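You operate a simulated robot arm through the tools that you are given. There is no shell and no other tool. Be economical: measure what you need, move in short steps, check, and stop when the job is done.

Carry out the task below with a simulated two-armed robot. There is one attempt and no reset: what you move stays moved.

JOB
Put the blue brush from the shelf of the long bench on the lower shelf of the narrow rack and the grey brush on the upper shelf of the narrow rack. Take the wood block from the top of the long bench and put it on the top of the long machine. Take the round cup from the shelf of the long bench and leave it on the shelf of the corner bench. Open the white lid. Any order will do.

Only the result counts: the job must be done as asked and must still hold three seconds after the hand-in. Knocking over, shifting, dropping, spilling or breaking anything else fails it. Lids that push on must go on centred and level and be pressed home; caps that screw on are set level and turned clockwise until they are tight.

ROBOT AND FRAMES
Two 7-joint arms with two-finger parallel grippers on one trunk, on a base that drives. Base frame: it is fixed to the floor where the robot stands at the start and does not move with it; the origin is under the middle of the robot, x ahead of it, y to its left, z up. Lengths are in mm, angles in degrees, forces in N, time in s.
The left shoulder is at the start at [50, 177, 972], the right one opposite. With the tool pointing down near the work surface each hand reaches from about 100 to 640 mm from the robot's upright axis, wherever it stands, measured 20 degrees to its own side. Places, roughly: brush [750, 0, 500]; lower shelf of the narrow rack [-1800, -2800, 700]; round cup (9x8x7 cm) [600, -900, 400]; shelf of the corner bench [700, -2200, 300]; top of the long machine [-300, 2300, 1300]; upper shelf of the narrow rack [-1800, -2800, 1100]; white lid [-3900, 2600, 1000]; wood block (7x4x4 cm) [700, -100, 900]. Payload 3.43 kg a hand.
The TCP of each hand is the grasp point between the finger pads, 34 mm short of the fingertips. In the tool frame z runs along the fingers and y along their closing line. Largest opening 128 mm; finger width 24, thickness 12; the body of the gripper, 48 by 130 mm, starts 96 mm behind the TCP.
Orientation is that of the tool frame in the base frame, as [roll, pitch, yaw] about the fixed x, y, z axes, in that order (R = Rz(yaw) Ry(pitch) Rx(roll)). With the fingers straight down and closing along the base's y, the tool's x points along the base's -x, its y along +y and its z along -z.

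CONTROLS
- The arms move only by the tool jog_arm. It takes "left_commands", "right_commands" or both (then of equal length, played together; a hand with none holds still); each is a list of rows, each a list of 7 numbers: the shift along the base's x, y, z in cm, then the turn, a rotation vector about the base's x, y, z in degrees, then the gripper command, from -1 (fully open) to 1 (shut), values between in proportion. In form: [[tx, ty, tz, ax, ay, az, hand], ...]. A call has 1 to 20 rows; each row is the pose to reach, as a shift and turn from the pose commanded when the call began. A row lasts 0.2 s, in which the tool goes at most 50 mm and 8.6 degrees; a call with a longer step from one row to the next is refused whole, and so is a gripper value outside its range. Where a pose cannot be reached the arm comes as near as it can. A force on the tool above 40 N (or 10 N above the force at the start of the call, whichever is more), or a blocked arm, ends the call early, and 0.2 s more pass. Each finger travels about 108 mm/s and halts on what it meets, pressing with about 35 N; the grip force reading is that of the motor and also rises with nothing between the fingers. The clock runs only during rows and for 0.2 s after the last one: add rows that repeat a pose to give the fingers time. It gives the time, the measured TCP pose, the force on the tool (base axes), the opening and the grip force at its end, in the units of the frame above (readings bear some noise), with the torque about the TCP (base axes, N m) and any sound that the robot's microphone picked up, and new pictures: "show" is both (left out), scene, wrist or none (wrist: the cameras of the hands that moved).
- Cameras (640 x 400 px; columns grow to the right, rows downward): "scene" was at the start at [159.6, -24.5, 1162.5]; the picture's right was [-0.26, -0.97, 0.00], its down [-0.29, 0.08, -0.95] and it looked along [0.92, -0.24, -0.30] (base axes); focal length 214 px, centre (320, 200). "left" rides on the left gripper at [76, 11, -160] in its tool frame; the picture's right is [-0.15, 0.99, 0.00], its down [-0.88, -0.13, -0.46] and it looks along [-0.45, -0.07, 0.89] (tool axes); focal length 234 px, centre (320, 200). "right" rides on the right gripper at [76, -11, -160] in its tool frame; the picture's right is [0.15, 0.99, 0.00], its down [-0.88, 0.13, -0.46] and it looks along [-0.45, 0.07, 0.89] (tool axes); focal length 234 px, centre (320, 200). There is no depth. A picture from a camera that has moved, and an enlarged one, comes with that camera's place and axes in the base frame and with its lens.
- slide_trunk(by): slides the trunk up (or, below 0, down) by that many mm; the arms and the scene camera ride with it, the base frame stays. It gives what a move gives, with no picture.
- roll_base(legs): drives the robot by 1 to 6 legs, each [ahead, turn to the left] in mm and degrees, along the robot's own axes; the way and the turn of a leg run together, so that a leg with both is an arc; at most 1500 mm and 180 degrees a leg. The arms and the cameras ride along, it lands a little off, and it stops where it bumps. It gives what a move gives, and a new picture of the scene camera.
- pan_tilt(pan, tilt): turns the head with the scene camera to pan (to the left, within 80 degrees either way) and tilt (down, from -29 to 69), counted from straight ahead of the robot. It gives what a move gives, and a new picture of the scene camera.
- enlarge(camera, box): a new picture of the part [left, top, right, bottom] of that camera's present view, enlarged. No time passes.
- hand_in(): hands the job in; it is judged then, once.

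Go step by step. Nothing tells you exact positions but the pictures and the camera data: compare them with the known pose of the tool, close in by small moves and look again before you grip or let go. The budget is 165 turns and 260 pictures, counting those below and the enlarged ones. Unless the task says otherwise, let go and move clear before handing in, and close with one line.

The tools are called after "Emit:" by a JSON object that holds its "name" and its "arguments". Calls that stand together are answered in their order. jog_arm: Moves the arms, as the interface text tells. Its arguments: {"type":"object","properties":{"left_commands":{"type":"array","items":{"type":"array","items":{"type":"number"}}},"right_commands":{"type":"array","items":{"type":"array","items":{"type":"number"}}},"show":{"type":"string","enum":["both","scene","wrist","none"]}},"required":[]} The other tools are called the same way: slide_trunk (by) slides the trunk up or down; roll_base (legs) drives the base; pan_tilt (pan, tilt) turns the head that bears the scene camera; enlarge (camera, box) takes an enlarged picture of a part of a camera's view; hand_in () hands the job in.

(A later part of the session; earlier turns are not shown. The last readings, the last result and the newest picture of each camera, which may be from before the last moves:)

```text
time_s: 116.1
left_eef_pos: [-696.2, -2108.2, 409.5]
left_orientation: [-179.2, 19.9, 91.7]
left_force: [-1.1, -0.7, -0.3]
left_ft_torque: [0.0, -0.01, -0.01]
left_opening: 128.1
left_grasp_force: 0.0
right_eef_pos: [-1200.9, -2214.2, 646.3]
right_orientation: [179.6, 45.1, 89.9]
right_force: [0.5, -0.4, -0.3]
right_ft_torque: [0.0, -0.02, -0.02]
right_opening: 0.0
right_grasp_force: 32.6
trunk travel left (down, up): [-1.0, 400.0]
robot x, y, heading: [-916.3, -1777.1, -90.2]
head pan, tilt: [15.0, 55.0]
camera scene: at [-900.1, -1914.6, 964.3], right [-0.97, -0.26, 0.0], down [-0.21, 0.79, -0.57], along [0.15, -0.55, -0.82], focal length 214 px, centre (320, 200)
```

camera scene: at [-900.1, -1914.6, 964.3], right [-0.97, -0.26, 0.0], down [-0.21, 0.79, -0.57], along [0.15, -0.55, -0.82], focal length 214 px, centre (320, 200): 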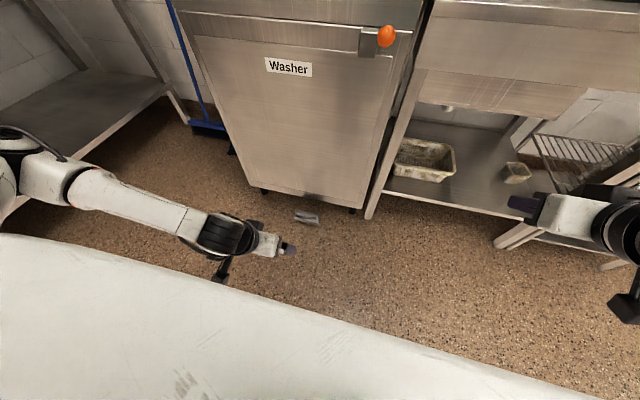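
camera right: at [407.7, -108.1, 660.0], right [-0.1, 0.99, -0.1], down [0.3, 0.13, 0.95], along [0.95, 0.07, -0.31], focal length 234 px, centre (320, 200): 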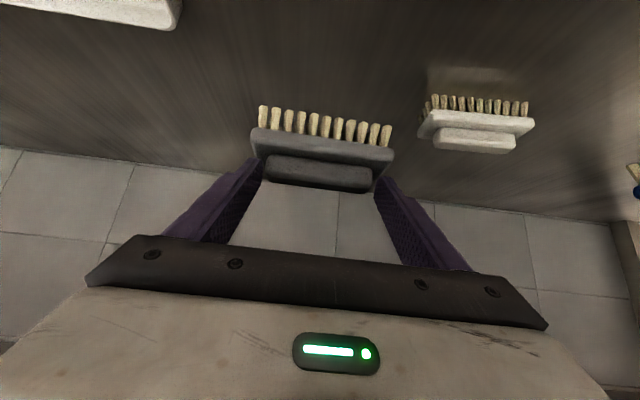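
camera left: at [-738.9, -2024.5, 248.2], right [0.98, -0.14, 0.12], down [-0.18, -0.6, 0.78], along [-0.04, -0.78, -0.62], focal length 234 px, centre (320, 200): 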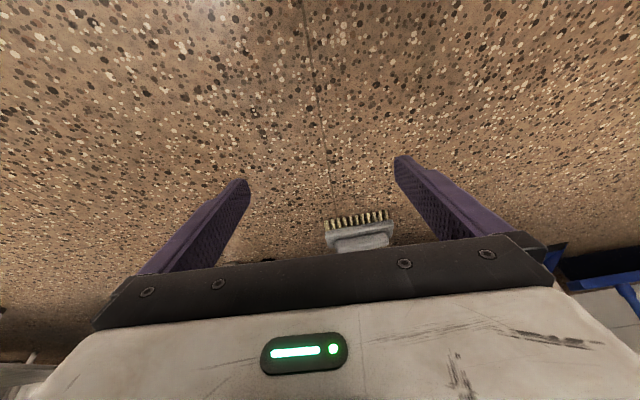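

It's back in the good configuration at the right x. I'll lower straight down at F≈335 and check the reach.

Emit:
{"name": "jog_arm", "arguments": {"left_commands": [[0, 0, -3, 0, 0, 0, -1], [0, 0, -6, 0, 0, 0, -1], [0, 0, -9, 0, 0, -0.5, -1], [0, 0, -12, 0, 0, -1, -1], [0, 0, -15, 0, 0, -1.5, -1], [0, 0, -18, 0, 0, -1.5, -1], [0, 0, -21, 0, 0, -1.5, -1], [0, 0, -24, 0, 0, -1.5, -1], [0, 0, -27, 0, 0, -1.5, -1], [0, 0, -29, 0, 0, -1.5, -1], [0, 0, -29, 0, 0, -1.5, -1]], "show": "both"}}

```text
time_s: 118.5
left_eef_pos: [-641.8, -2148.0, 163.5]
left_orientation: [-179.0, 19.9, 90.2]
left_force: [-0.8, 0.0, 1.0]
left_ft_torque: [0.01, 0.0, 0.05]
left_opening: 127.9
left_grasp_force: 0.1
left hand out of reach, approached as far as the arm can: row 5, 6, 7, 8, 9, 10, 11
right_eef_pos: [-1200.4, -2214.4, 645.3]
right_orientation: [179.6, 45.1, 89.9]
right_force: [-0.1, 0.2, 0.1]
right_ft_torque: [-0.01, 0.0, -0.01]
right_opening: 0.0
right_grasp_force: 33.2
trunk travel left (down, up): [-1.0, 400.0]
robot x, y, heading: [-915.3, -1774.0, -89.9]
head pan, tilt: [15.0, 55.0]
camera scene: at [-900.0, -1914.7, 964.3], right [-0.97, -0.26, 0.0], down [-0.21, 0.79, -0.57], along [0.15, -0.55, -0.82], focal length 214 px, centre (320, 200)
camera left: at [-628.6, -2022.1, 286.9], right [0.99, -0.14, 0.03], down [-0.12, -0.67, 0.73], along [-0.08, -0.73, -0.68], focal length 234 px, centre (320, 200)
```

scene: 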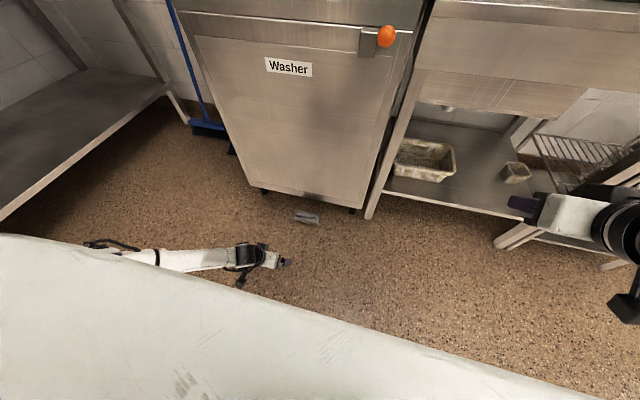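
left: 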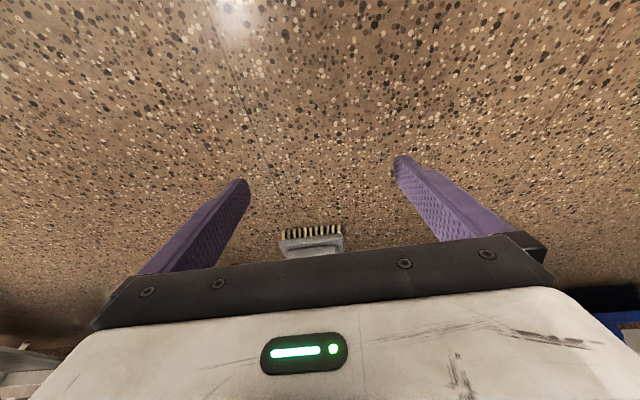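

Lowering works better further out. I'll go forward to F≈440 with a steeper hand, then down.

Emit:
{"name": "jog_arm", "arguments": {"left_commands": [[-1, -2, 2, 1, 0, 0, -1], [-2.5, -4, 4, 2, 0, 0, -1], [-4, -6, 6, 3.5, 0, 0, -1], [-5.4, -7, 6, 5, 0, 0, -1], [-5.4, -7, 3, 6.5, 0, 0, -1], [-5.4, -7, 0, 8, 0, 0, -1], [-5.4, -7, -3, 10, 0, 0, -1], [-5.4, -7, -5, 10, 0, 0, -1], [-5.4, -7, -7.5, 10, 0, 0, -1], [-5.4, -7, -7.5, 10, 0, 0, -1]], "show": "scene"}}

```text
time_s: 120.7
left_eef_pos: [-692.9, -2209.0, 91.4]
left_orientation: [-179.1, 9.9, 90.3]
left_force: [-0.5, -0.3, 1.1]
left_ft_torque: [-0.01, -0.01, 0.02]
left_opening: 128.2
left_grasp_force: 0.0
left hand out of reach, approached as far as the arm can: row 9, 10
right_eef_pos: [-1200.7, -2213.8, 646.4]
right_orientation: [179.5, 45.0, 89.9]
right_force: [0.1, 0.5, 0.8]
right_ft_torque: [-0.01, -0.01, 0.02]
right_opening: 0.1
right_grasp_force: 33.2
trunk travel left (down, up): [-1.0, 400.0]
robot x, y, heading: [-917.6, -1777.2, -90.0]
head pan, tilt: [15.0, 55.0]
camera scene: at [-900.1, -1914.6, 964.3], right [-0.97, -0.26, 0.0], down [-0.21, 0.79, -0.57], along [0.15, -0.55, -0.82], focal length 214 px, centre (320, 200)
```

scene: 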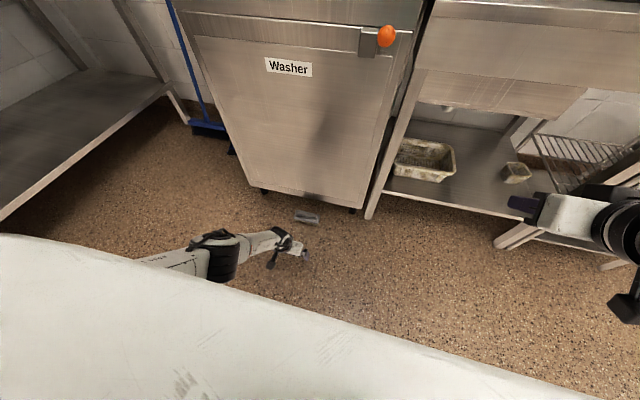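

Good, it reaches z 91 here. I'll raise 4 cm, drive forward and check alignment with the wrist camera.

Emit:
{"name": "jog_arm", "arguments": {"left_commands": [[0, 0, 2, 0, 0, 0, -1], [0, 0, 4, 0, 0, 0, -1], [0, 0, 4, 0, 0, 0, -1]], "show": "none"}}

Emit:
{"name": "roll_base", "arguments": {"legs": [[195, 0]]}}

Emit:
{"name": "enlarge", "arguments": {"camera": "left", "box": [0, 0, 640, 400]}}

```text
time_s: 121.5
left_eef_pos: [-690.2, -2208.2, 131.7]
left_orientation: [-179.4, 10.0, 90.2]
left_force: [0.8, -0.4, -0.4]
left_ft_torque: [0.02, 0.03, 0.04]
left_opening: 128.0
left_grasp_force: 0.0
right_eef_pos: [-1201.3, -2213.3, 646.0]
right_orientation: [179.6, 44.9, 89.9]
right_force: [-0.8, 0.0, -0.7]
right_ft_torque: [-0.02, -0.02, -0.01]
right_opening: 0.0
right_grasp_force: 32.4
trunk travel left (down, up): [-1.0, 400.0]
robot x, y, heading: [-915.0, -1776.9, -89.9]
head pan, tilt: [15.0, 55.0]
```

```text
time_s: 123.1
left_eef_pos: [-694.4, -2405.7, 131.4]
left_orientation: [-179.2, 9.9, 89.9]
left_force: [0.0, -0.4, -0.3]
left_ft_torque: [0.0, -0.01, 0.03]
left_opening: 127.9
left_grasp_force: 0.1
right_eef_pos: [-1202.6, -2406.8, 647.0]
right_orientation: [179.6, 45.1, 89.6]
right_force: [-1.3, 0.2, -0.5]
right_ft_torque: [-0.01, 0.0, 0.02]
right_opening: 0.1
right_grasp_force: 32.7
trunk travel left (down, up): [-1.0, 400.0]
robot x, y, heading: [-916.1, -1967.7, -90.4]
head pan, tilt: [15.0, 55.0]
camera scene: at [-901.4, -2109.8, 964.3], right [-0.97, -0.25, 0.0], down [-0.21, 0.79, -0.57], along [0.15, -0.55, -0.82], focal length 214 px, centre (320, 200)
```

scene: 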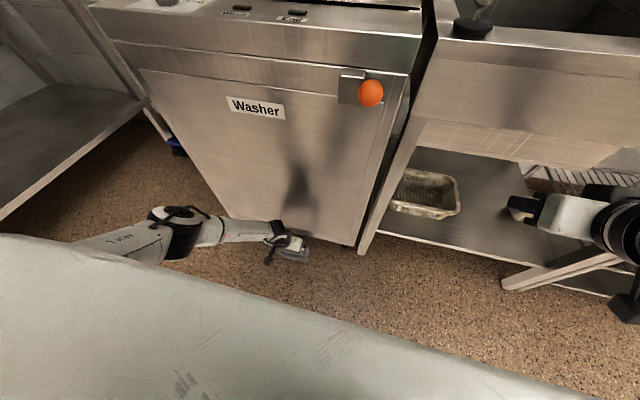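

```text
1.00 times, centred on (320, 200) of left
camera zoom: at [-682.0, -2303.4, 275.1], right [0.99, -0.15, 0.01], down [-0.13, -0.79, 0.6], along [-0.08, -0.6, -0.8], focal length 234 px, centre (320, 200)
```

zoom: 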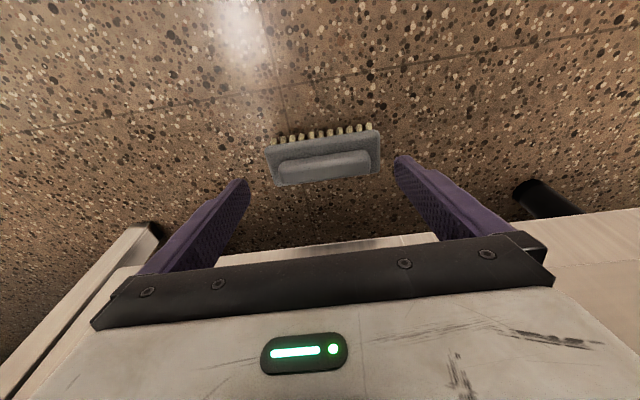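

I'm aligned in x. I'll drive 20 mm more to shorten the reach, then lower.

Emit:
{"name": "roll_base", "arguments": {"legs": [[22, 0]]}}

Emit:
{"name": "jog_arm", "arguments": {"left_commands": [[0, 0.6, -1, 0, 0, 0, -1], [0, 1.1, -2, 0, 0, 0, -1], [0, 1.1, -3, 0, 0, 0, -1], [0, 1.1, -4, 0, 0, 0, -1], [0, 1.1, -4, 0, 0, 0, -1]], "show": "wrist"}}

```text
time_s: 123.9
left_eef_pos: [-695.0, -2427.6, 131.4]
left_orientation: [-179.3, 9.9, 89.8]
left_force: [-0.4, -0.8, 0.0]
left_ft_torque: [0.0, 0.0, 0.01]
left_opening: 128.0
left_grasp_force: 0.1
right_eef_pos: [-1204.5, -2429.6, 646.7]
right_orientation: [179.6, 45.0, 89.6]
right_force: [-0.3, -0.3, -0.1]
right_ft_torque: [0.01, 0.02, -0.03]
right_opening: 0.1
right_grasp_force: 33.6
trunk travel left (down, up): [-1.0, 400.0]
robot x, y, heading: [-921.4, -1995.2, -90.0]
head pan, tilt: [15.0, 55.0]
camera scene: at [-901.6, -2131.6, 964.3], right [-0.97, -0.25, 0.0], down [-0.21, 0.79, -0.57], along [0.15, -0.56, -0.82], focal length 214 px, centre (320, 200)
```

scene: 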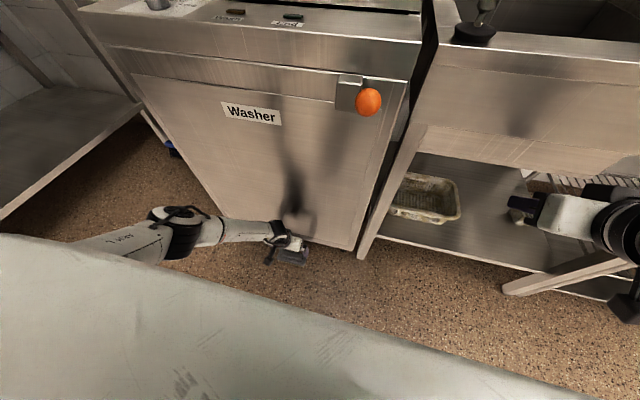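

```text
time_s: 125.1
left_eef_pos: [-694.3, -2414.8, 90.7]
left_orientation: [-179.4, 9.9, 89.9]
left_force: [0.2, 0.6, -0.5]
left_ft_torque: [-0.01, 0.01, -0.01]
left_opening: 127.8
left_grasp_force: 0.1
right_eef_pos: [-1202.5, -2428.7, 647.1]
right_orientation: [179.5, 45.0, 89.6]
right_force: [0.1, 0.3, 0.5]
right_ft_torque: [0.01, -0.02, -0.02]
right_opening: 0.1
right_grasp_force: 33.0
trunk travel left (down, up): [-1.0, 400.0]
robot x, y, heading: [-919.4, -1990.1, -90.1]
head pan, tilt: [15.0, 55.0]
camera left: at [-681.2, -2313.1, 234.7], right [0.99, -0.15, 0.01], down [-0.13, -0.79, 0.6], along [-0.08, -0.6, -0.8], focal length 234 px, centre (320, 200)
```

left: 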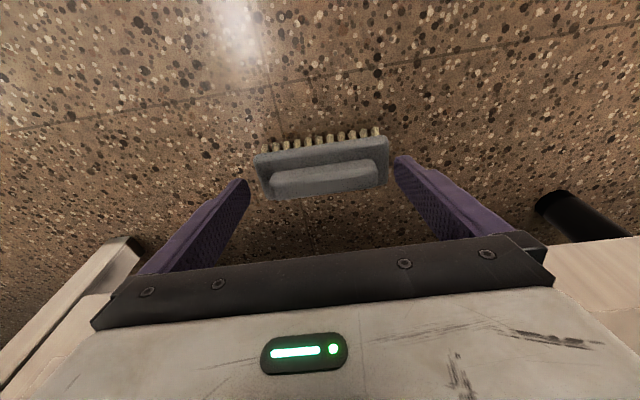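

Aligned the same way as before. I'll lower 5 mm more for a deeper hold, then close.

Emit:
{"name": "jog_arm", "arguments": {"left_commands": [[0, 0, -0.3, 0, 0, 0, -1], [0, 0, -0.6, 0, 0, 0, -1], [0, 0, -0.6, 0, 0, 0, -1]], "show": "none"}}

Emit:
{"name": "jog_arm", "arguments": {"left_commands": [[0, 0, 0, 0, 0, 0, -0.3], [0, 0, 0, 0, 0, 0, 0.5], [0, 0, 0, 0, 0, 0, 1], [0, 0, 0, 0, 0, 0, 1], [0, 0, 0, 0, 0, 0, 1]], "show": "wrist"}}

```text
time_s: 125.9
left_eef_pos: [-695.4, -2415.2, 86.8]
left_orientation: [-179.3, 9.9, 89.7]
left_force: [0.4, 0.1, -0.9]
left_ft_torque: [0.01, -0.01, 0.0]
left_opening: 128.1
left_grasp_force: 0.0
right_eef_pos: [-1204.3, -2429.9, 646.5]
right_orientation: [179.6, 45.0, 89.6]
right_force: [-0.5, -1.0, 0.7]
right_ft_torque: [0.02, -0.02, -0.01]
right_opening: 0.1
right_grasp_force: 33.4
trunk travel left (down, up): [-1.0, 400.0]
robot x, y, heading: [-918.4, -1991.1, -90.4]
head pan, tilt: [15.0, 55.0]
```

```text
time_s: 127.1
left_eef_pos: [-693.9, -2415.5, 85.9]
left_orientation: [-179.2, 10.0, 89.8]
left_force: [0.8, 0.8, 0.2]
left_ft_torque: [0.01, -0.18, 0.06]
left_opening: 99.2
left_grasp_force: 35.0
right_eef_pos: [-1204.0, -2429.4, 646.0]
right_orientation: [179.5, 45.0, 89.6]
right_force: [-0.4, -0.2, 0.1]
right_ft_torque: [-0.03, -0.01, 0.01]
right_opening: 0.0
right_grasp_force: 33.5
trunk travel left (down, up): [-1.0, 400.0]
robot x, y, heading: [-919.8, -1988.2, -90.0]
head pan, tilt: [15.0, 55.0]
camera left: at [-681.2, -2313.8, 229.5], right [0.99, -0.15, 0.01], down [-0.13, -0.79, 0.6], along [-0.08, -0.6, -0.8], focal length 234 px, centre (320, 200)
```

left: 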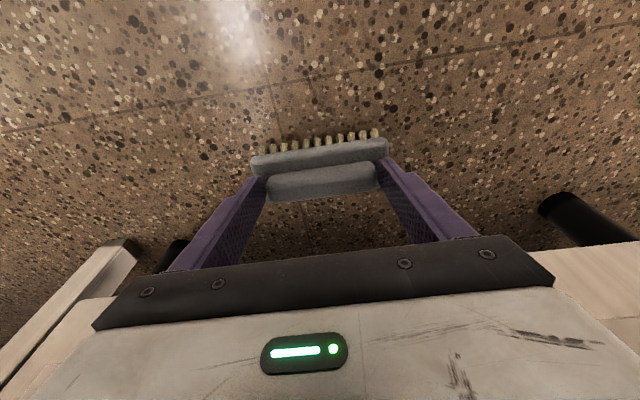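

The grey brush is gripped at 99 mm. I'll lift it and back away from the washer.

Emit:
{"name": "jog_arm", "arguments": {"left_commands": [[0, 0, 1, 0, 0, 0, 1], [0, 0, 3, 0, 0, 0, 1], [0, 0, 6, 0, 0, 0, 1], [0, 0, 9, 0, 0, 0, 1], [0, 1, 12, 0, 0, 0, 1], [0, 2, 15, 0, 0, 0, 1], [0, 3, 18, 0, 0, 0, 1], [0, 4, 21, 0, 0, 0, 1], [0, 4, 21, 0, 0, 0, 1]], "show": "wrist"}}

Emit:
{"name": "roll_base", "arguments": {"legs": [[-280, 0]]}}

```text
time_s: 129.1
left_eef_pos: [-693.1, -2376.1, 293.9]
left_orientation: [-179.4, 9.9, 89.9]
left_force: [0.5, -0.1, -1.2]
left_ft_torque: [0.01, 0.0, 0.0]
left_opening: 99.1
left_grasp_force: 35.4
right_eef_pos: [-1203.9, -2429.2, 646.4]
right_orientation: [179.6, 45.0, 89.6]
right_force: [-0.3, -0.1, 0.0]
right_ft_torque: [-0.01, 0.01, -0.01]
right_opening: 0.0
right_grasp_force: 33.2
trunk travel left (down, up): [-1.0, 400.0]
robot x, y, heading: [-920.1, -1990.5, -90.2]
head pan, tilt: [15.0, 55.0]
camera left: at [-681.2, -2274.9, 437.3], right [0.99, -0.15, 0.01], down [-0.13, -0.79, 0.6], along [-0.08, -0.6, -0.8], focal length 234 px, centre (320, 200)
```

left: 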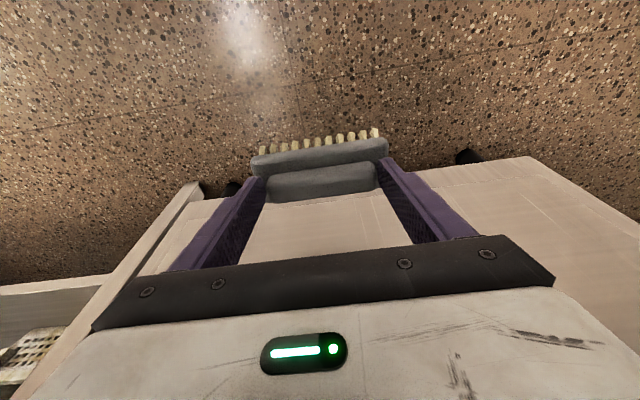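

```text
time_s: 131.0
left_eef_pos: [-692.6, -2094.5, 293.5]
left_orientation: [-179.4, 9.9, 89.9]
left_force: [-0.3, 0.2, -0.5]
left_ft_torque: [0.02, -0.04, -0.01]
left_opening: 99.4
left_grasp_force: 34.8
right_eef_pos: [-1200.9, -2147.1, 646.2]
right_orientation: [179.5, 45.0, 89.7]
right_force: [-0.2, 0.5, -0.5]
right_ft_torque: [0.02, -0.01, 0.0]
right_opening: 0.0
right_grasp_force: 33.1
trunk travel left (down, up): [-1.0, 400.0]
robot x, y, heading: [-919.2, -1708.1, -90.0]
head pan, tilt: [15.0, 55.0]
camera scene: at [-899.9, -1848.3, 964.3], right [-0.97, -0.26, 0.0], down [-0.21, 0.79, -0.57], along [0.15, -0.55, -0.82], focal length 214 px, centre (320, 200)
```

scene: 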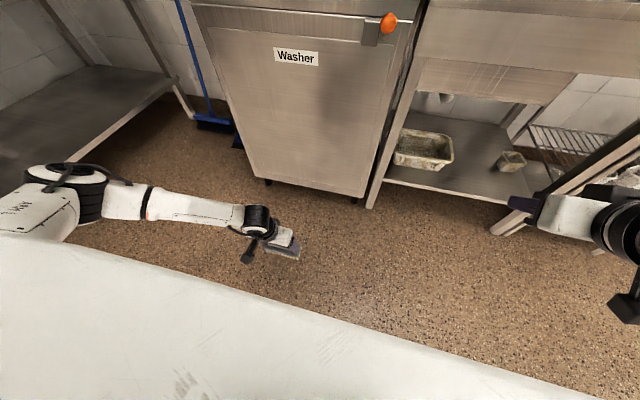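

The brush is secure. I'll tuck the right arm in, then drive back to the rack with the arms kept short.

Emit:
{"name": "jog_arm", "arguments": {"left_commands": [[-1, 0, 3, 0, 0, 0, 1], [-2, 0, 6, 0, 0, 0, 1], [-3, 0, 9, 0, 0, 0, 1], [-4, 0, 12, 0, 0, 0, 1], [-5, 0, 15, 0, 0, 0, 1], [-5, 0, 15, 0, 0, 0, 1]], "right_commands": [[4, 1, 0, 0, 0, 0, 1], [8, 2, 0, 0, 0, 0, 1], [12, 3, 0, 0, 0, 0, 1], [16, 4, 0, 0, 0, 0, 1], [18, 5, 0, 0, 0, 0, 1], [18, 5, 0, 0, 0, 0, 1]], "show": "none"}}

Emit:
{"name": "roll_base", "arguments": {"legs": [[30, 0], [0, -90], [950, 0], [0, 90]]}}

Emit:
{"name": "slide_trunk", "arguments": {"by": 395}}

```text
time_s: 132.4
left_eef_pos: [-744.2, -2091.6, 443.2]
left_orientation: [-179.3, 9.9, 89.9]
left_force: [-0.3, 0.2, -1.8]
left_ft_torque: [-0.01, 0.0, 0.0]
left_opening: 99.4
left_grasp_force: 34.8
right_eef_pos: [-1017.5, -2100.6, 642.4]
right_orientation: [179.6, 44.8, 89.7]
right_force: [0.6, -0.6, 0.3]
right_ft_torque: [0.0, 0.02, -0.02]
right_opening: 0.1
right_grasp_force: 33.0
right hand out of reach, approached as far as the arm can: row 1, 2, 3, 4, 5, 6
trunk travel left (down, up): [-1.0, 400.0]
robot x, y, heading: [-919.7, -1709.3, -90.4]
head pan, tilt: [15.0, 55.0]
```

```text
time_s: 145.4
left_eef_pos: [-1685.5, -2159.5, 441.6]
left_orientation: [-179.3, 9.9, 93.7]
left_force: [0.6, 0.6, -1.7]
left_ft_torque: [0.01, -0.01, -0.01]
left_opening: 99.3
left_grasp_force: 35.1
right_eef_pos: [-1958.2, -2188.0, 641.0]
right_orientation: [179.6, 44.9, 93.4]
right_force: [-0.5, 0.5, -0.2]
right_ft_torque: [0.01, 0.03, 0.01]
right_opening: 0.0
right_grasp_force: 33.0
trunk travel left (down, up): [-1.0, 400.0]
robot x, y, heading: [-1885.8, -1789.5, -86.6]
head pan, tilt: [15.0, 55.0]
camera scene: at [-1858.0, -1926.9, 964.3], right [-0.95, -0.32, 0.0], down [-0.26, 0.78, -0.57], along [0.18, -0.54, -0.82], focal length 214 px, centre (320, 200)
```

scene: 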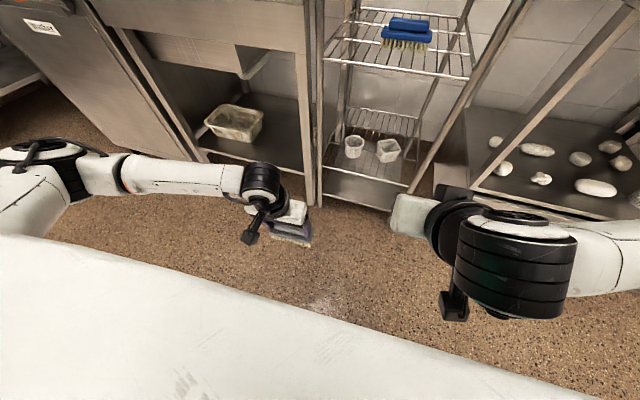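

```text
time_s: 149.2
left_eef_pos: [-1686.1, -2159.5, 838.4]
left_orientation: [-179.4, 9.9, 93.7]
left_force: [0.5, 0.1, -0.4]
left_ft_torque: [0.03, -0.01, 0.04]
left_opening: 99.0
left_grasp_force: 35.0
right_eef_pos: [-1959.1, -2188.0, 1035.8]
right_orientation: [179.5, 44.9, 93.4]
right_force: [-0.2, 0.4, 0.7]
right_ft_torque: [0.0, 0.04, 0.02]
right_opening: 0.0
right_grasp_force: 33.7
trunk travel left (down, up): [-396.0, 5.0]
robot x, y, heading: [-1882.6, -1785.7, -86.2]
head pan, tilt: [15.0, 55.0]
```

The blue brush sits well on the lower shelf. I'll square up, raise the left hand above upper-shelf height and move the right hand aside.

Emit:
{"name": "roll_base", "arguments": {"legs": [[0, -3.6]]}}

Emit:
{"name": "jog_arm", "arguments": {"left_commands": [[0, 0, 4.2, 0, 0, 0, 1], [0, 0, 8.4, 0, 0, 0, 1], [0, 0, 12.6, 0, 0, 0, 1], [-1, 0, 16.8, 0, 0, 0, 1], [-2, 0, 21, 0, 0, 0, 1], [-4, 0, 25.2, 0, 0, 0, 1], [-6, 0, 29.4, 0, 0, 0, 1], [-8.5, 0, 33.6, 0, 0, 0, 1], [-11, 0, 37.8, 0, 0, 0, 1], [-13, 0, 42, 0, 0, 0, 1], [-13, 0, 42, 0, 0, 0, 1]], "right_commands": [[-2, 0, 0, 0, 0, 0, 1], [-4, 0, 0, 0, 0, 0, 1], [-6, 0, 0, 0, 0, 0, 1], [-8, 0, 0, 0, 0, 0, 1], [-10, 0, 0, 0, 0, 0, 1], [-12, 0, 0, 0, 0, 0, 1], [-14, 0, 0, 0, 0, 0, 1], [-16, 0, 0, 0, 0, 0, 1], [-18, 0, 0, 0, 0, 0, 1], [-20, 0, 0, 0, 0, 0, 1], [-20, 0, 0, 0, 0, 0, 1]], "show": "none"}}

Emit:
{"name": "pan_tilt", "arguments": {"pan": 0, "tilt": 20}}

```text
time_s: 150.1
left_eef_pos: [-1710.6, -2172.0, 838.3]
left_orientation: [-179.3, 9.9, 90.0]
left_force: [-0.4, -0.3, -1.4]
left_ft_torque: [0.05, 0.02, 0.0]
left_opening: 99.4
left_grasp_force: 35.0
right_eef_pos: [-1984.9, -2183.2, 1035.8]
right_orientation: [179.5, 44.8, 89.9]
right_force: [-0.5, 0.4, -0.1]
right_ft_torque: [0.04, 0.0, 0.02]
right_opening: 0.1
right_grasp_force: 33.3
trunk travel left (down, up): [-396.0, 5.0]
robot x, y, heading: [-1881.9, -1782.9, -90.1]
head pan, tilt: [15.0, 55.0]
camera scene: at [-1867.3, -1928.5, 1359.3], right [-0.97, -0.26, 0.0], down [-0.21, 0.79, -0.57], along [0.15, -0.55, -0.82], focal length 214 px, centre (320, 200)
```

scene: 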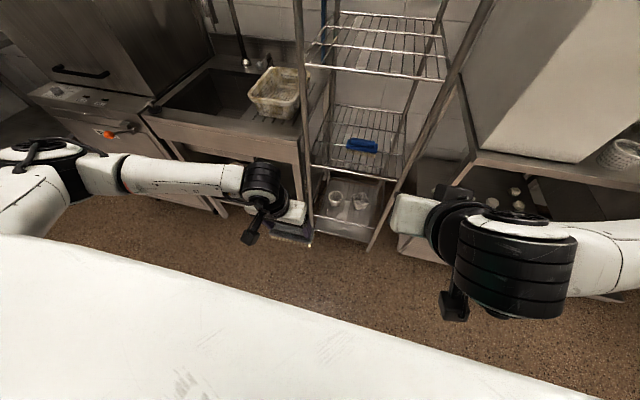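

```text
time_s: 152.5
left_eef_pos: [-1841.8, -2172.4, 1255.9]
left_orientation: [-179.3, 9.9, 90.1]
left_force: [0.2, 0.8, -1.3]
left_ft_torque: [0.06, -0.02, 0.01]
left_opening: 99.1
left_grasp_force: 34.9
right_eef_pos: [-2198.5, -2219.0, 1036.2]
right_orientation: [179.6, 44.9, 89.9]
right_force: [-0.5, 0.0, -1.0]
right_ft_torque: [0.02, 0.06, -0.05]
right_opening: 0.0
right_grasp_force: 33.5
right hand out of reach, approached as far as the arm can: row 1, 2, 3, 4, 5, 6, 7, 8, 9, 10, 11
trunk travel left (down, up): [-396.0, 5.0]
robot x, y, heading: [-1885.5, -1787.3, -90.3]
head pan, tilt: [15.0, 55.0]
```

```text
time_s: 153.5
left_eef_pos: [-1840.8, -2172.4, 1256.0]
left_orientation: [-179.2, 9.8, 90.0]
left_force: [0.1, 0.1, -1.6]
left_ft_torque: [0.03, 0.0, 0.0]
left_opening: 99.3
left_grasp_force: 35.0
right_eef_pos: [-2198.8, -2216.9, 1035.9]
right_orientation: [179.6, 44.9, 89.7]
right_force: [0.4, 0.3, 0.7]
right_ft_torque: [0.01, -0.03, 0.02]
right_opening: 0.0
right_grasp_force: 33.2
trunk travel left (down, up): [-396.0, 5.0]
robot x, y, heading: [-1886.9, -1782.8, -90.1]
head pan, tilt: [0.0, 20.0]
camera scene: at [-1885.6, -1951.9, 1411.3], right [-1.0, 0.0, 0.0], down [0.0, 0.34, -0.94], along [0.0, -0.94, -0.34], focal length 214 px, centre (320, 200)
```

scene: 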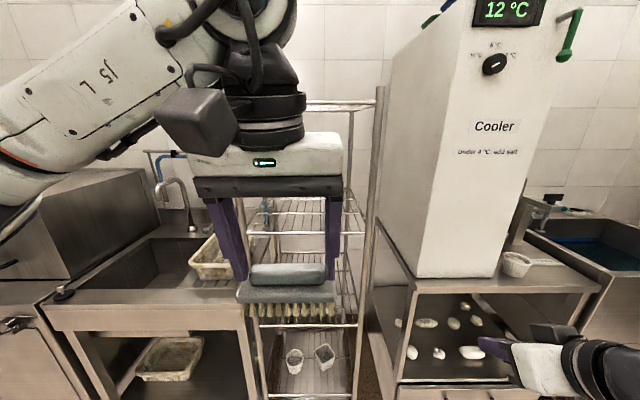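

The upper shelf is at about z 1090–1100 and the top shelf at about 1460. I'll pitch the hand to about 30° and extend it in front of the rack so the wrist stays outside.

Emit:
{"name": "jog_arm", "arguments": {"left_commands": [[0, -2, 0, -1.5, 0, 0, 1], [0, -4, 0, -3, 0, 0, 1], [0, -6, 0, -4.5, 0, 0, 1], [0, -8, 0, -6, 0, 0, 1], [0, -10, 0, -7.5, 0, 0, 1], [0, -12, 0, -9, 0, 0, 1], [0, -14, 0, -11, 0, 0, 1], [0, -16, 0, -13, 0, 0, 1], [0, -18, 0, -15, 0, 0, 1], [0, -20, 0, -17, 0, 0, 1], [0, -22, 0, -19, 0, 0, 1], [0, -24, 0, -20, 0, 0, 1], [0, -24, 0, -20, 0, 0, 1]]}}

```text
time_s: 156.3
left_eef_pos: [-1842.7, -2413.6, 1257.5]
left_orientation: [-179.4, 30.0, 90.1]
left_force: [0.2, -0.2, -1.5]
left_ft_torque: [0.04, -0.03, 0.02]
left_opening: 99.1
left_grasp_force: 34.1
right_eef_pos: [-2198.5, -2217.4, 1036.4]
right_orientation: [179.6, 44.8, 89.8]
right_force: [0.1, 0.2, -1.5]
right_ft_torque: [0.0, 0.01, -0.02]
right_opening: 0.0
right_grasp_force: 33.2
trunk travel left (down, up): [-396.0, 5.0]
robot x, y, heading: [-1884.5, -1788.0, -90.1]
head pan, tilt: [0.0, 20.0]
camera scene: at [-1885.4, -1951.7, 1411.4], right [-1.0, 0.0, 0.0], down [0.0, 0.34, -0.94], along [0.0, -0.94, -0.34], focal length 214 px, centre (320, 200)
camera left: at [-1829.6, -2268.2, 1356.9], right [0.99, -0.13, 0.06], down [-0.12, -0.53, 0.84], along [-0.08, -0.83, -0.55], focal length 234 px, centre (320, 200)
```

scene: 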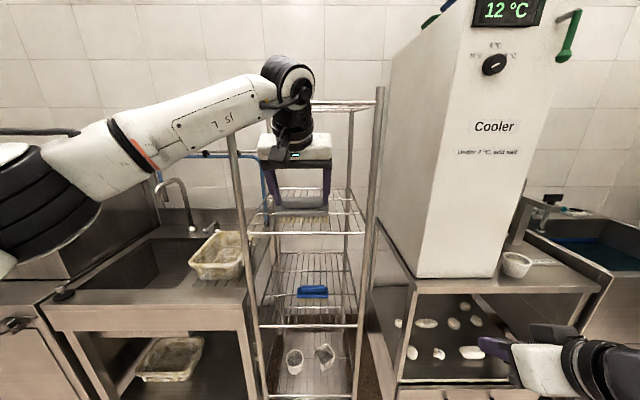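
left: 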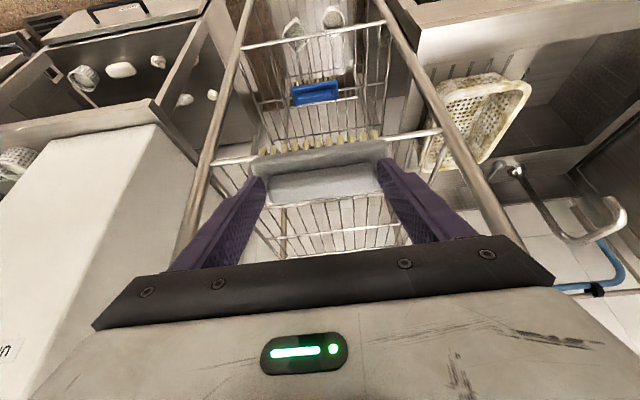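

I'm well aligned with the rack. I'll drive forward about 165 mm so the brush hovers over the upper shelf.

Emit:
{"name": "roll_base", "arguments": {"legs": [[165, 0]]}}

Emit:
{"name": "enlarge", "arguments": {"camera": "left", "box": [0, 0, 640, 400]}}

```text
time_s: 157.7
left_eef_pos: [-1842.1, -2580.0, 1256.7]
left_orientation: [-179.3, 29.8, 90.1]
left_force: [0.6, 0.9, -1.0]
left_ft_torque: [0.07, -0.01, -0.04]
left_opening: 99.3
left_grasp_force: 35.2
right_eef_pos: [-2197.6, -2384.3, 1036.6]
right_orientation: [179.6, 44.7, 89.9]
right_force: [-0.2, 0.1, 0.5]
right_ft_torque: [-0.01, 0.02, 0.01]
right_opening: 0.0
right_grasp_force: 32.6
trunk travel left (down, up): [-396.0, 5.0]
robot x, y, heading: [-1883.3, -1952.0, -90.2]
head pan, tilt: [0.0, 20.0]
camera scene: at [-1885.9, -2119.4, 1411.2], right [-1.0, 0.0, 0.0], down [0.0, 0.34, -0.94], along [0.0, -0.94, -0.34], focal length 214 px, centre (320, 200)
```

scene: 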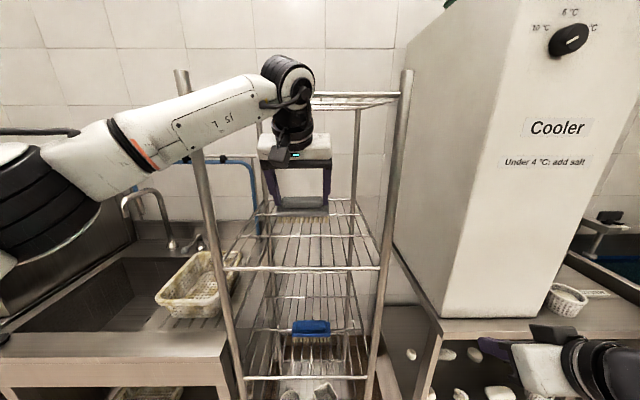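

```text
1.00 times, centred on (320, 200) of left
camera zoom: at [-1830.0, -2435.5, 1356.6], right [0.99, -0.13, 0.06], down [-0.12, -0.54, 0.84], along [-0.08, -0.83, -0.55], focal length 234 px, centre (320, 200)
```

zoom: 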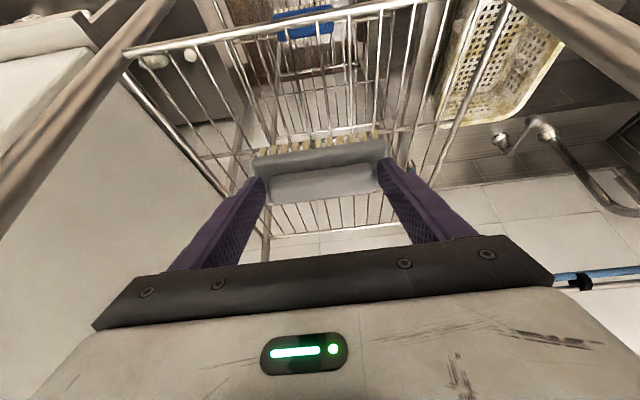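

The brush hovers over the upper shelf, about 40–100 mm inside its front bar. I'll lower it gradually.

Emit:
{"name": "jog_arm", "arguments": {"left_commands": [[0, -0.5, -2, 0, 0, 0, 1], [0, -0.8, -4, 0, 0, 0, 1], [0, -0.8, -5.5, 0, 0, 0, 1], [0, -0.8, -6.5, 0, 0, 0, 1], [0, -0.8, -7.2, 0, 0, 0, 1], [0, -0.8, -7.2, 0, 0, 0, 1]], "show": "wrist"}}

```text
time_s: 159.1
left_eef_pos: [-1844.0, -2589.1, 1186.3]
left_orientation: [-179.2, 30.0, 90.2]
left_force: [-0.8, 0.5, -1.4]
left_ft_torque: [0.06, 0.01, -0.01]
left_opening: 99.3
left_grasp_force: 35.1
right_eef_pos: [-2199.1, -2385.0, 1035.8]
right_orientation: [179.6, 45.0, 89.8]
right_force: [-0.1, 1.2, -1.0]
right_ft_torque: [0.03, -0.02, 0.0]
right_opening: 0.0
right_grasp_force: 33.0
trunk travel left (down, up): [-396.0, 5.0]
robot x, y, heading: [-1886.9, -1953.2, -90.2]
head pan, tilt: [0.0, 20.0]
camera left: at [-1831.1, -2442.8, 1285.5], right [0.99, -0.13, 0.06], down [-0.12, -0.53, 0.84], along [-0.08, -0.83, -0.55], focal length 234 px, centre (320, 200)
```

left: 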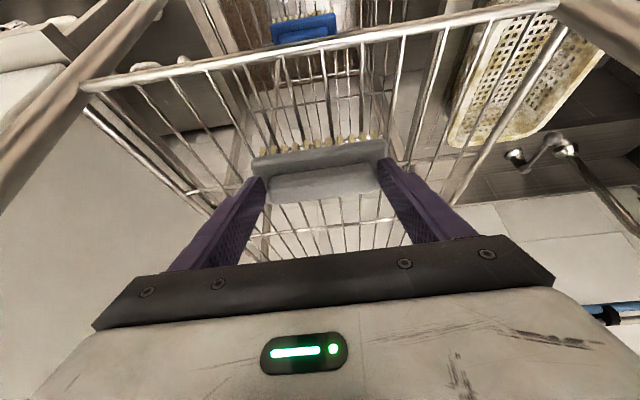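

Emit:
{"name": "jog_arm", "arguments": {"left_commands": [[0, 0, -1, 0, 0, 0, 1], [0, 0, -1.5, 0, 0, 0, 1], [0, 0, -2, 0, 0, 0, 1], [0, 0, -2.4, 0, 0, 0, 1], [0, 0, -2.4, 0, 0, 0, 1]], "show": "none"}}

Emit:
{"name": "enlarge", "arguments": {"camera": "scene", "box": [200, 40, 420, 180]}}

```text
time_s: 160.3
left_eef_pos: [-1844.5, -2584.3, 1171.5]
left_orientation: [-179.2, 30.8, 90.1]
left_force: [0.7, 0.7, 34.0]
left_ft_torque: [-0.7, -0.35, 0.06]
left_opening: 99.6
left_grasp_force: 34.5
right_eef_pos: [-2199.4, -2382.8, 1036.6]
right_orientation: [179.7, 45.0, 89.8]
right_force: [-0.1, -0.9, 0.5]
right_ft_torque: [0.04, -0.02, 0.01]
right_opening: 0.1
right_grasp_force: 33.2
trunk travel left (down, up): [-396.0, 5.0]
robot x, y, heading: [-1886.5, -1952.2, -90.0]
head pan, tilt: [0.0, 20.0]
```

```text
2.86 times, centred on (310, 110) of scene
camera zoom: at [-1886.1, -2114.2, 1412.1], right [-1.0, 0.0, 0.0], down [0.0, 0.34, -0.94], along [0.0, -0.94, -0.34], focal length 613 px, centre (349, 457)
```

zoom: 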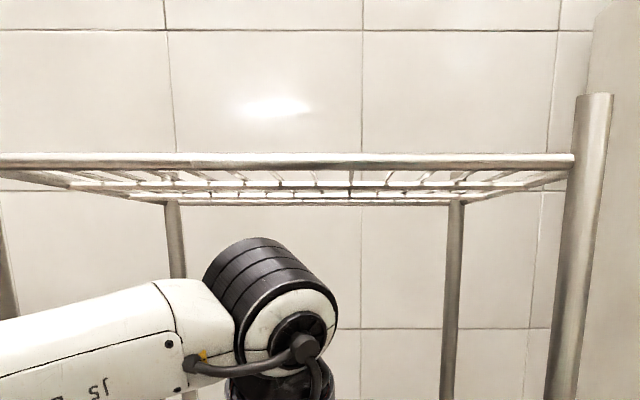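

Contact, at about TCP z 1173. I'll check the brush's tilt.

Emit:
{"name": "enlarge", "arguments": {"camera": "left", "box": [180, 60, 460, 235]}}

Emit:
{"name": "enlarge", "arguments": {"camera": "scene", "box": [220, 150, 400, 262]}}

```text
2.29 times, centred on (320, 148) of left
camera zoom: at [-1831.8, -2438.7, 1268.4], right [0.99, -0.13, 0.06], down [-0.12, -0.52, 0.84], along [-0.08, -0.84, -0.53], focal length 535 px, centre (320, 320)
```

zoom: 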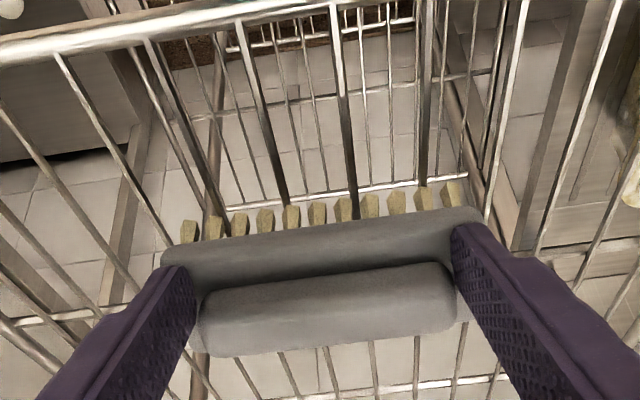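

```text
3.56 times, centred on (310, 206) of scene
camera zoom: at [-1886.1, -2114.2, 1412.1], right [-1.0, 0.0, 0.0], down [0.0, 0.34, -0.94], along [0.0, -0.94, -0.34], focal length 763 px, centre (356, 179)
```

zoom: 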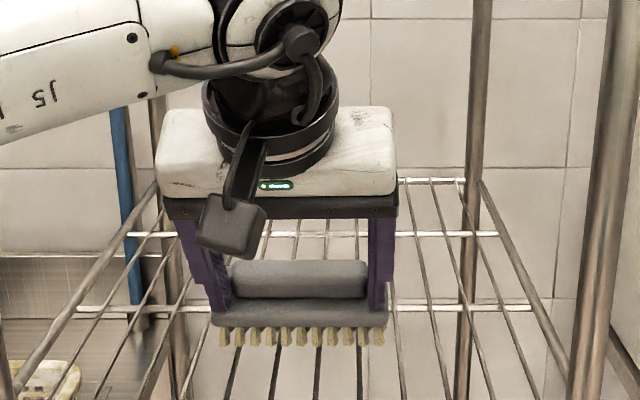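

The near edge is resting with the brush tilted about 20°. I'll level the hand by 8° while relieving the pressure, then check.

Emit:
{"name": "jog_arm", "arguments": {"left_commands": [[0, 0, 0.3, 2, 0, 0, 1], [0, 0, 0.6, 4, 0, 0, 1], [0, 0, 0.8, 6, 0, 0, 1], [0, 0, 0.8, 8, 0, 0, 1], [0, 0, 0.8, 8, 0, 0, 1]], "show": "none"}}

```text
time_s: 161.5
left_eef_pos: [-1843.3, -2586.4, 1171.8]
left_orientation: [-179.3, 22.3, 90.1]
left_force: [-0.7, -9.1, 22.5]
left_ft_torque: [-0.95, -0.03, -0.02]
left_opening: 99.3
left_grasp_force: 35.1
right_eef_pos: [-2198.1, -2383.9, 1036.2]
right_orientation: [179.6, 44.9, 89.8]
right_force: [0.0, 0.7, 0.4]
right_ft_torque: [-0.02, -0.02, 0.01]
right_opening: 0.0
right_grasp_force: 33.1
trunk travel left (down, up): [-396.0, 5.0]
robot x, y, heading: [-1884.5, -1954.8, -90.1]
head pan, tilt: [0.0, 20.0]
```

Emit:
{"name": "jog_arm", "arguments": {"left_commands": [[0, 0, 0.3, 0, 0, 0, 1], [0, 0, 0.5, 0, 0, 0, 1], [0, 0, 0.5, 0, 0, 0, 1]], "show": "none"}}

Emit:
{"name": "jog_arm", "arguments": {"left_commands": [[0, 0, 0, 0, 0, 0, 0.3], [0, 0, 0, 0, 0, 0, -0.3], [0, 0, 0, 0, 0, 0, -0.8], [0, 0, 0, 0, 0, 0, -1], [0, 0, 0, 0, 0, 0, -1]], "show": "wrist"}}

```text
time_s: 162.3
left_eef_pos: [-1843.8, -2585.4, 1173.9]
left_orientation: [-179.4, 21.8, 90.0]
left_force: [-2.1, -1.2, 7.7]
left_ft_torque: [-0.27, 0.22, 0.03]
left_opening: 99.1
left_grasp_force: 34.4
right_eef_pos: [-2198.0, -2385.2, 1036.1]
right_orientation: [179.6, 44.9, 89.8]
right_force: [-0.6, 0.6, -1.0]
right_ft_torque: [0.0, 0.0, 0.03]
right_opening: 0.0
right_grasp_force: 33.0
trunk travel left (down, up): [-396.0, 5.0]
robot x, y, heading: [-1885.2, -1953.9, -90.2]
head pan, tilt: [0.0, 20.0]
```

```text
time_s: 163.5
left_eef_pos: [-1842.5, -2588.1, 1173.4]
left_orientation: [-179.3, 21.9, 90.1]
left_force: [-0.5, -0.2, -0.4]
left_ft_torque: [0.0, 0.0, 0.01]
left_opening: 128.1
left_grasp_force: 0.1
right_eef_pos: [-2198.4, -2385.0, 1036.3]
right_orientation: [179.6, 44.9, 89.9]
right_force: [0.3, 0.0, 1.2]
right_ft_torque: [0.01, 0.0, 0.0]
right_opening: 0.4
right_grasp_force: 33.7
trunk travel left (down, up): [-396.0, 5.0]
robot x, y, heading: [-1884.7, -1953.2, -90.2]
head pan, tilt: [0.0, 20.0]
camera left: at [-1829.9, -2458.0, 1292.8], right [0.99, -0.14, 0.04], down [-0.12, -0.65, 0.75], along [-0.08, -0.75, -0.66], focal length 234 px, centre (320, 200)
```

left: 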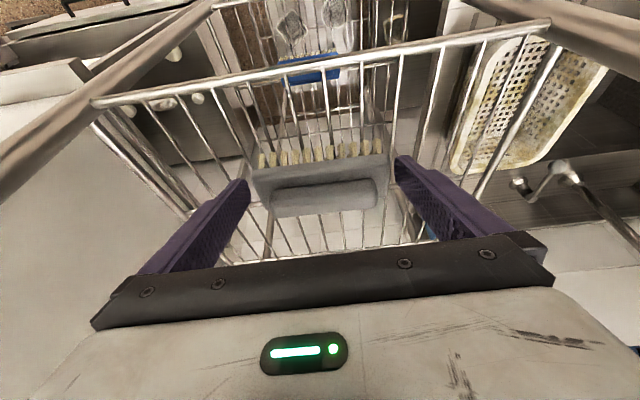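

The grey brush is released and flat on the wires. I'll retreat slightly up and back.

Emit:
{"name": "jog_arm", "arguments": {"left_commands": [[0, 1, 0.8, 0, 0, 0, -1], [0, 3, 1.5, 0, 0, 0, -1], [0, 6, 2.5, -3, 0, 0, -1], [0, 10, 3, -6, 0, 0, -1], [0, 14, 3, -8, 0, 0, -1], [0, 14, 3, -8, 0, 0, -1]], "show": "wrist"}}

```text
time_s: 164.9
left_eef_pos: [-1841.4, -2447.6, 1203.7]
left_orientation: [-179.3, 30.0, 90.1]
left_force: [-1.0, 0.6, -0.1]
left_ft_torque: [0.04, -0.01, 0.01]
left_opening: 128.2
left_grasp_force: 0.1
right_eef_pos: [-2199.7, -2384.1, 1036.4]
right_orientation: [179.6, 44.9, 89.8]
right_force: [-0.4, 0.4, 0.5]
right_ft_torque: [0.05, 0.02, 0.0]
right_opening: 0.1
right_grasp_force: 32.8
trunk travel left (down, up): [-396.0, 5.0]
robot x, y, heading: [-1883.4, -1951.8, -90.1]
head pan, tilt: [0.0, 20.0]
camera left: at [-1829.4, -2302.8, 1304.0], right [0.99, -0.13, 0.06], down [-0.12, -0.53, 0.84], along [-0.08, -0.83, -0.55], focal length 234 px, centre (320, 200)
```

left: 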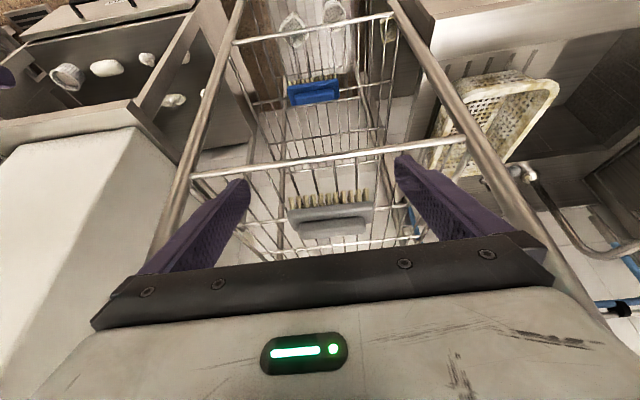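

Both brushes are in place. I'll drive back towards the long bench for the cup.

Emit:
{"name": "roll_base", "arguments": {"legs": [[-215, 0], [0, 90], [1300, 0], [0, 90], [950, 0], [0, -90]]}}

Emit:
{"name": "slide_trunk", "arguments": {"by": -395}}

Emit:
{"name": "pan_tilt", "arguments": {"pan": -10, "tilt": 28}}

```text
time_s: 188.8
left_eef_pos: [-72.8, -714.8, 1206.1]
left_orientation: [-179.3, 30.0, -179.3]
left_force: [0.3, -0.2, 0.2]
left_ft_torque: [0.03, 0.01, 0.0]
left_opening: 127.9
left_grasp_force: 0.1
right_eef_pos: [-131.3, -1071.0, 1037.0]
right_orientation: [179.6, 44.9, -179.5]
right_force: [0.1, 0.5, -0.6]
right_ft_torque: [0.02, -0.01, 0.01]
right_opening: 0.1
right_grasp_force: 33.0
trunk travel left (down, up): [-396.0, 5.0]
robot x, y, heading: [-564.7, -760.1, 0.8]
head pan, tilt: [0.0, 20.0]
camera scene: at [-402.6, -761.2, 1411.4], right [0.01, -1.0, 0.0], down [-0.34, 0.0, -0.94], along [0.94, 0.01, -0.34], focal length 214 px, centre (320, 200)
```

scene: 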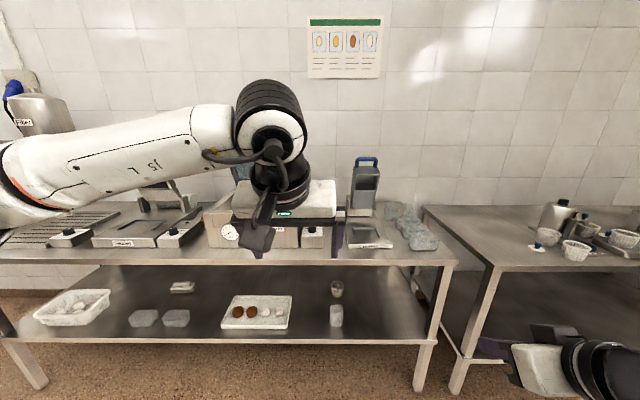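

```text
time_s: 192.6
left_eef_pos: [-72.7, -713.8, 808.9]
left_orientation: [-179.2, 29.9, -179.3]
left_force: [0.3, -0.1, -0.2]
left_ft_torque: [0.0, -0.01, -0.04]
left_opening: 127.9
left_grasp_force: 0.1
right_eef_pos: [-130.7, -1071.3, 641.6]
right_orientation: [179.5, 44.9, -179.4]
right_force: [-0.2, -0.2, 0.1]
right_ft_torque: [-0.06, 0.02, 0.0]
right_opening: 0.2
right_grasp_force: 32.9
trunk travel left (down, up): [-1.0, 400.0]
robot x, y, heading: [-567.7, -761.7, 0.5]
head pan, tilt: [0.0, 20.0]
```

```text
time_s: 193.3
left_eef_pos: [-72.2, -713.1, 809.6]
left_orientation: [-179.3, 29.9, -179.2]
left_force: [0.7, 0.9, 0.0]
left_ft_torque: [0.02, 0.03, 0.03]
left_opening: 127.9
left_grasp_force: 0.1
right_eef_pos: [-130.6, -1070.9, 641.0]
right_orientation: [179.5, 44.9, -179.5]
right_force: [0.5, 0.0, -0.5]
right_ft_torque: [-0.02, 0.03, 0.01]
right_opening: 0.0
right_grasp_force: 33.3
trunk travel left (down, up): [-1.0, 400.0]
robot x, y, heading: [-566.7, -761.7, 0.6]
head pan, tilt: [-10.0, 28.0]
camera scene: at [-405.6, -776.9, 1003.5], right [-0.16, -0.99, 0.0], down [-0.46, 0.08, -0.88], along [0.87, -0.14, -0.47], focal length 214 px, centre (320, 200)
```

scene: 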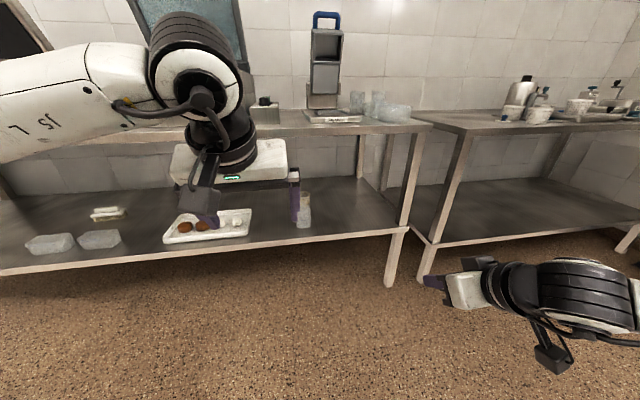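

The left arm blocks the view. I'll move it aside and zoom in on the two cup candidates.

Emit:
{"name": "jog_arm", "arguments": {"left_commands": [[-2, 4, 0, 0, 0, 0, -1], [-4, 8, 0, 0, 0, 0, -1], [-6, 12, 0, 0, 0, 0, -1], [-8, 16, 0, 0, 0, 0, -1], [-10, 20, 0, 0, 0, 0, -1], [-10, 24, 0, 0, 0, 0, -1], [-10, 28, 0, 0, 0, 0, -1]], "show": "none"}}

Emit:
{"name": "enlarge", "arguments": {"camera": "scene", "box": [250, 170, 350, 232]}}

```text
time_s: 194.9
left_eef_pos: [-174.2, -436.0, 807.9]
left_orientation: [-179.4, 29.9, -179.4]
left_force: [0.0, 1.2, -0.4]
left_ft_torque: [0.05, 0.01, 0.01]
left_opening: 128.1
left_grasp_force: 0.1
right_eef_pos: [-132.0, -1071.1, 641.6]
right_orientation: [179.6, 44.8, -179.5]
right_force: [0.4, 0.4, 0.3]
right_ft_torque: [0.03, 0.01, 0.0]
right_opening: 0.4
right_grasp_force: 33.1
trunk travel left (down, up): [-1.0, 400.0]
robot x, y, heading: [-563.6, -764.7, 0.7]
head pan, tilt: [-10.0, 28.0]
```

```text
6.40 times, centred on (300, 201) of scene
camera zoom: at [-405.6, -777.0, 1003.5], right [-0.16, -0.99, 0.0], down [-0.46, 0.08, -0.88], along [0.87, -0.14, -0.47], focal length 1373 px, centre (448, 194)
```

zoom: 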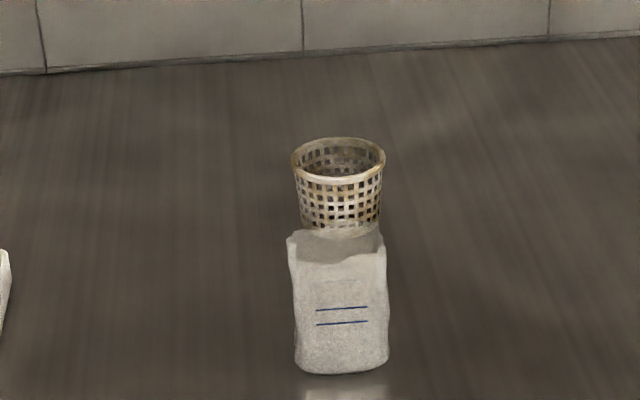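

The round mesh cup is at about (638, -850), behind a bag at about (440, -829). I'll come in diagonally at heading -40° with the left arm so the bag isn't touched, starting by driving to a staging spot.

Emit:
{"name": "roll_base", "arguments": {"legs": [[0, 43.5], [508, 0], [0, -84]]}}

```text
time_s: 203.6
left_eef_pos: [299.0, -395.5, 804.5]
left_orientation: [-179.4, 29.0, 141.6]
left_force: [-3.1, -1.0, 1.0]
left_ft_torque: [0.07, -0.18, 0.24]
left_opening: 126.5
left_grasp_force: 0.0
right_eef_pos: [-66.4, -915.9, 641.2]
right_orientation: [179.6, 44.8, 141.2]
right_force: [1.2, -0.2, 0.5]
right_ft_torque: [0.01, -0.03, 0.01]
right_opening: 0.1
right_grasp_force: 33.0
trunk travel left (down, up): [-1.0, 400.0]
robot x, y, heading: [-207.2, -403.7, -38.5]
head pan, tilt: [-10.0, 28.0]
stopped in leg 3: the force on the tool passed its limit (the readings are from after the stop); the commanded pose is now the measured one
camera scene: at [-93.1, -515.9, 1003.6], right [-0.75, -0.66, 0.0], down [-0.31, 0.35, -0.88], along [0.58, -0.66, -0.47], focal length 214 px, centre (320, 200)
```

scene: 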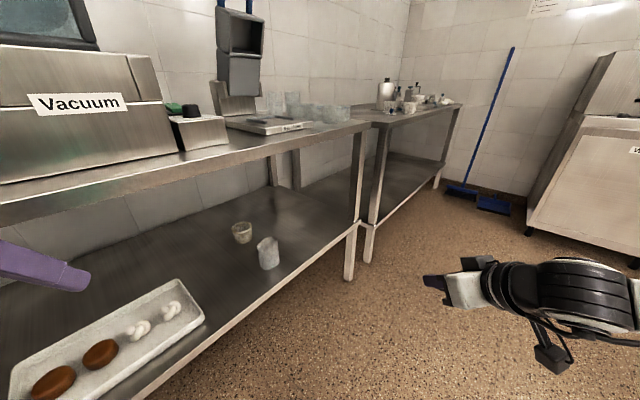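

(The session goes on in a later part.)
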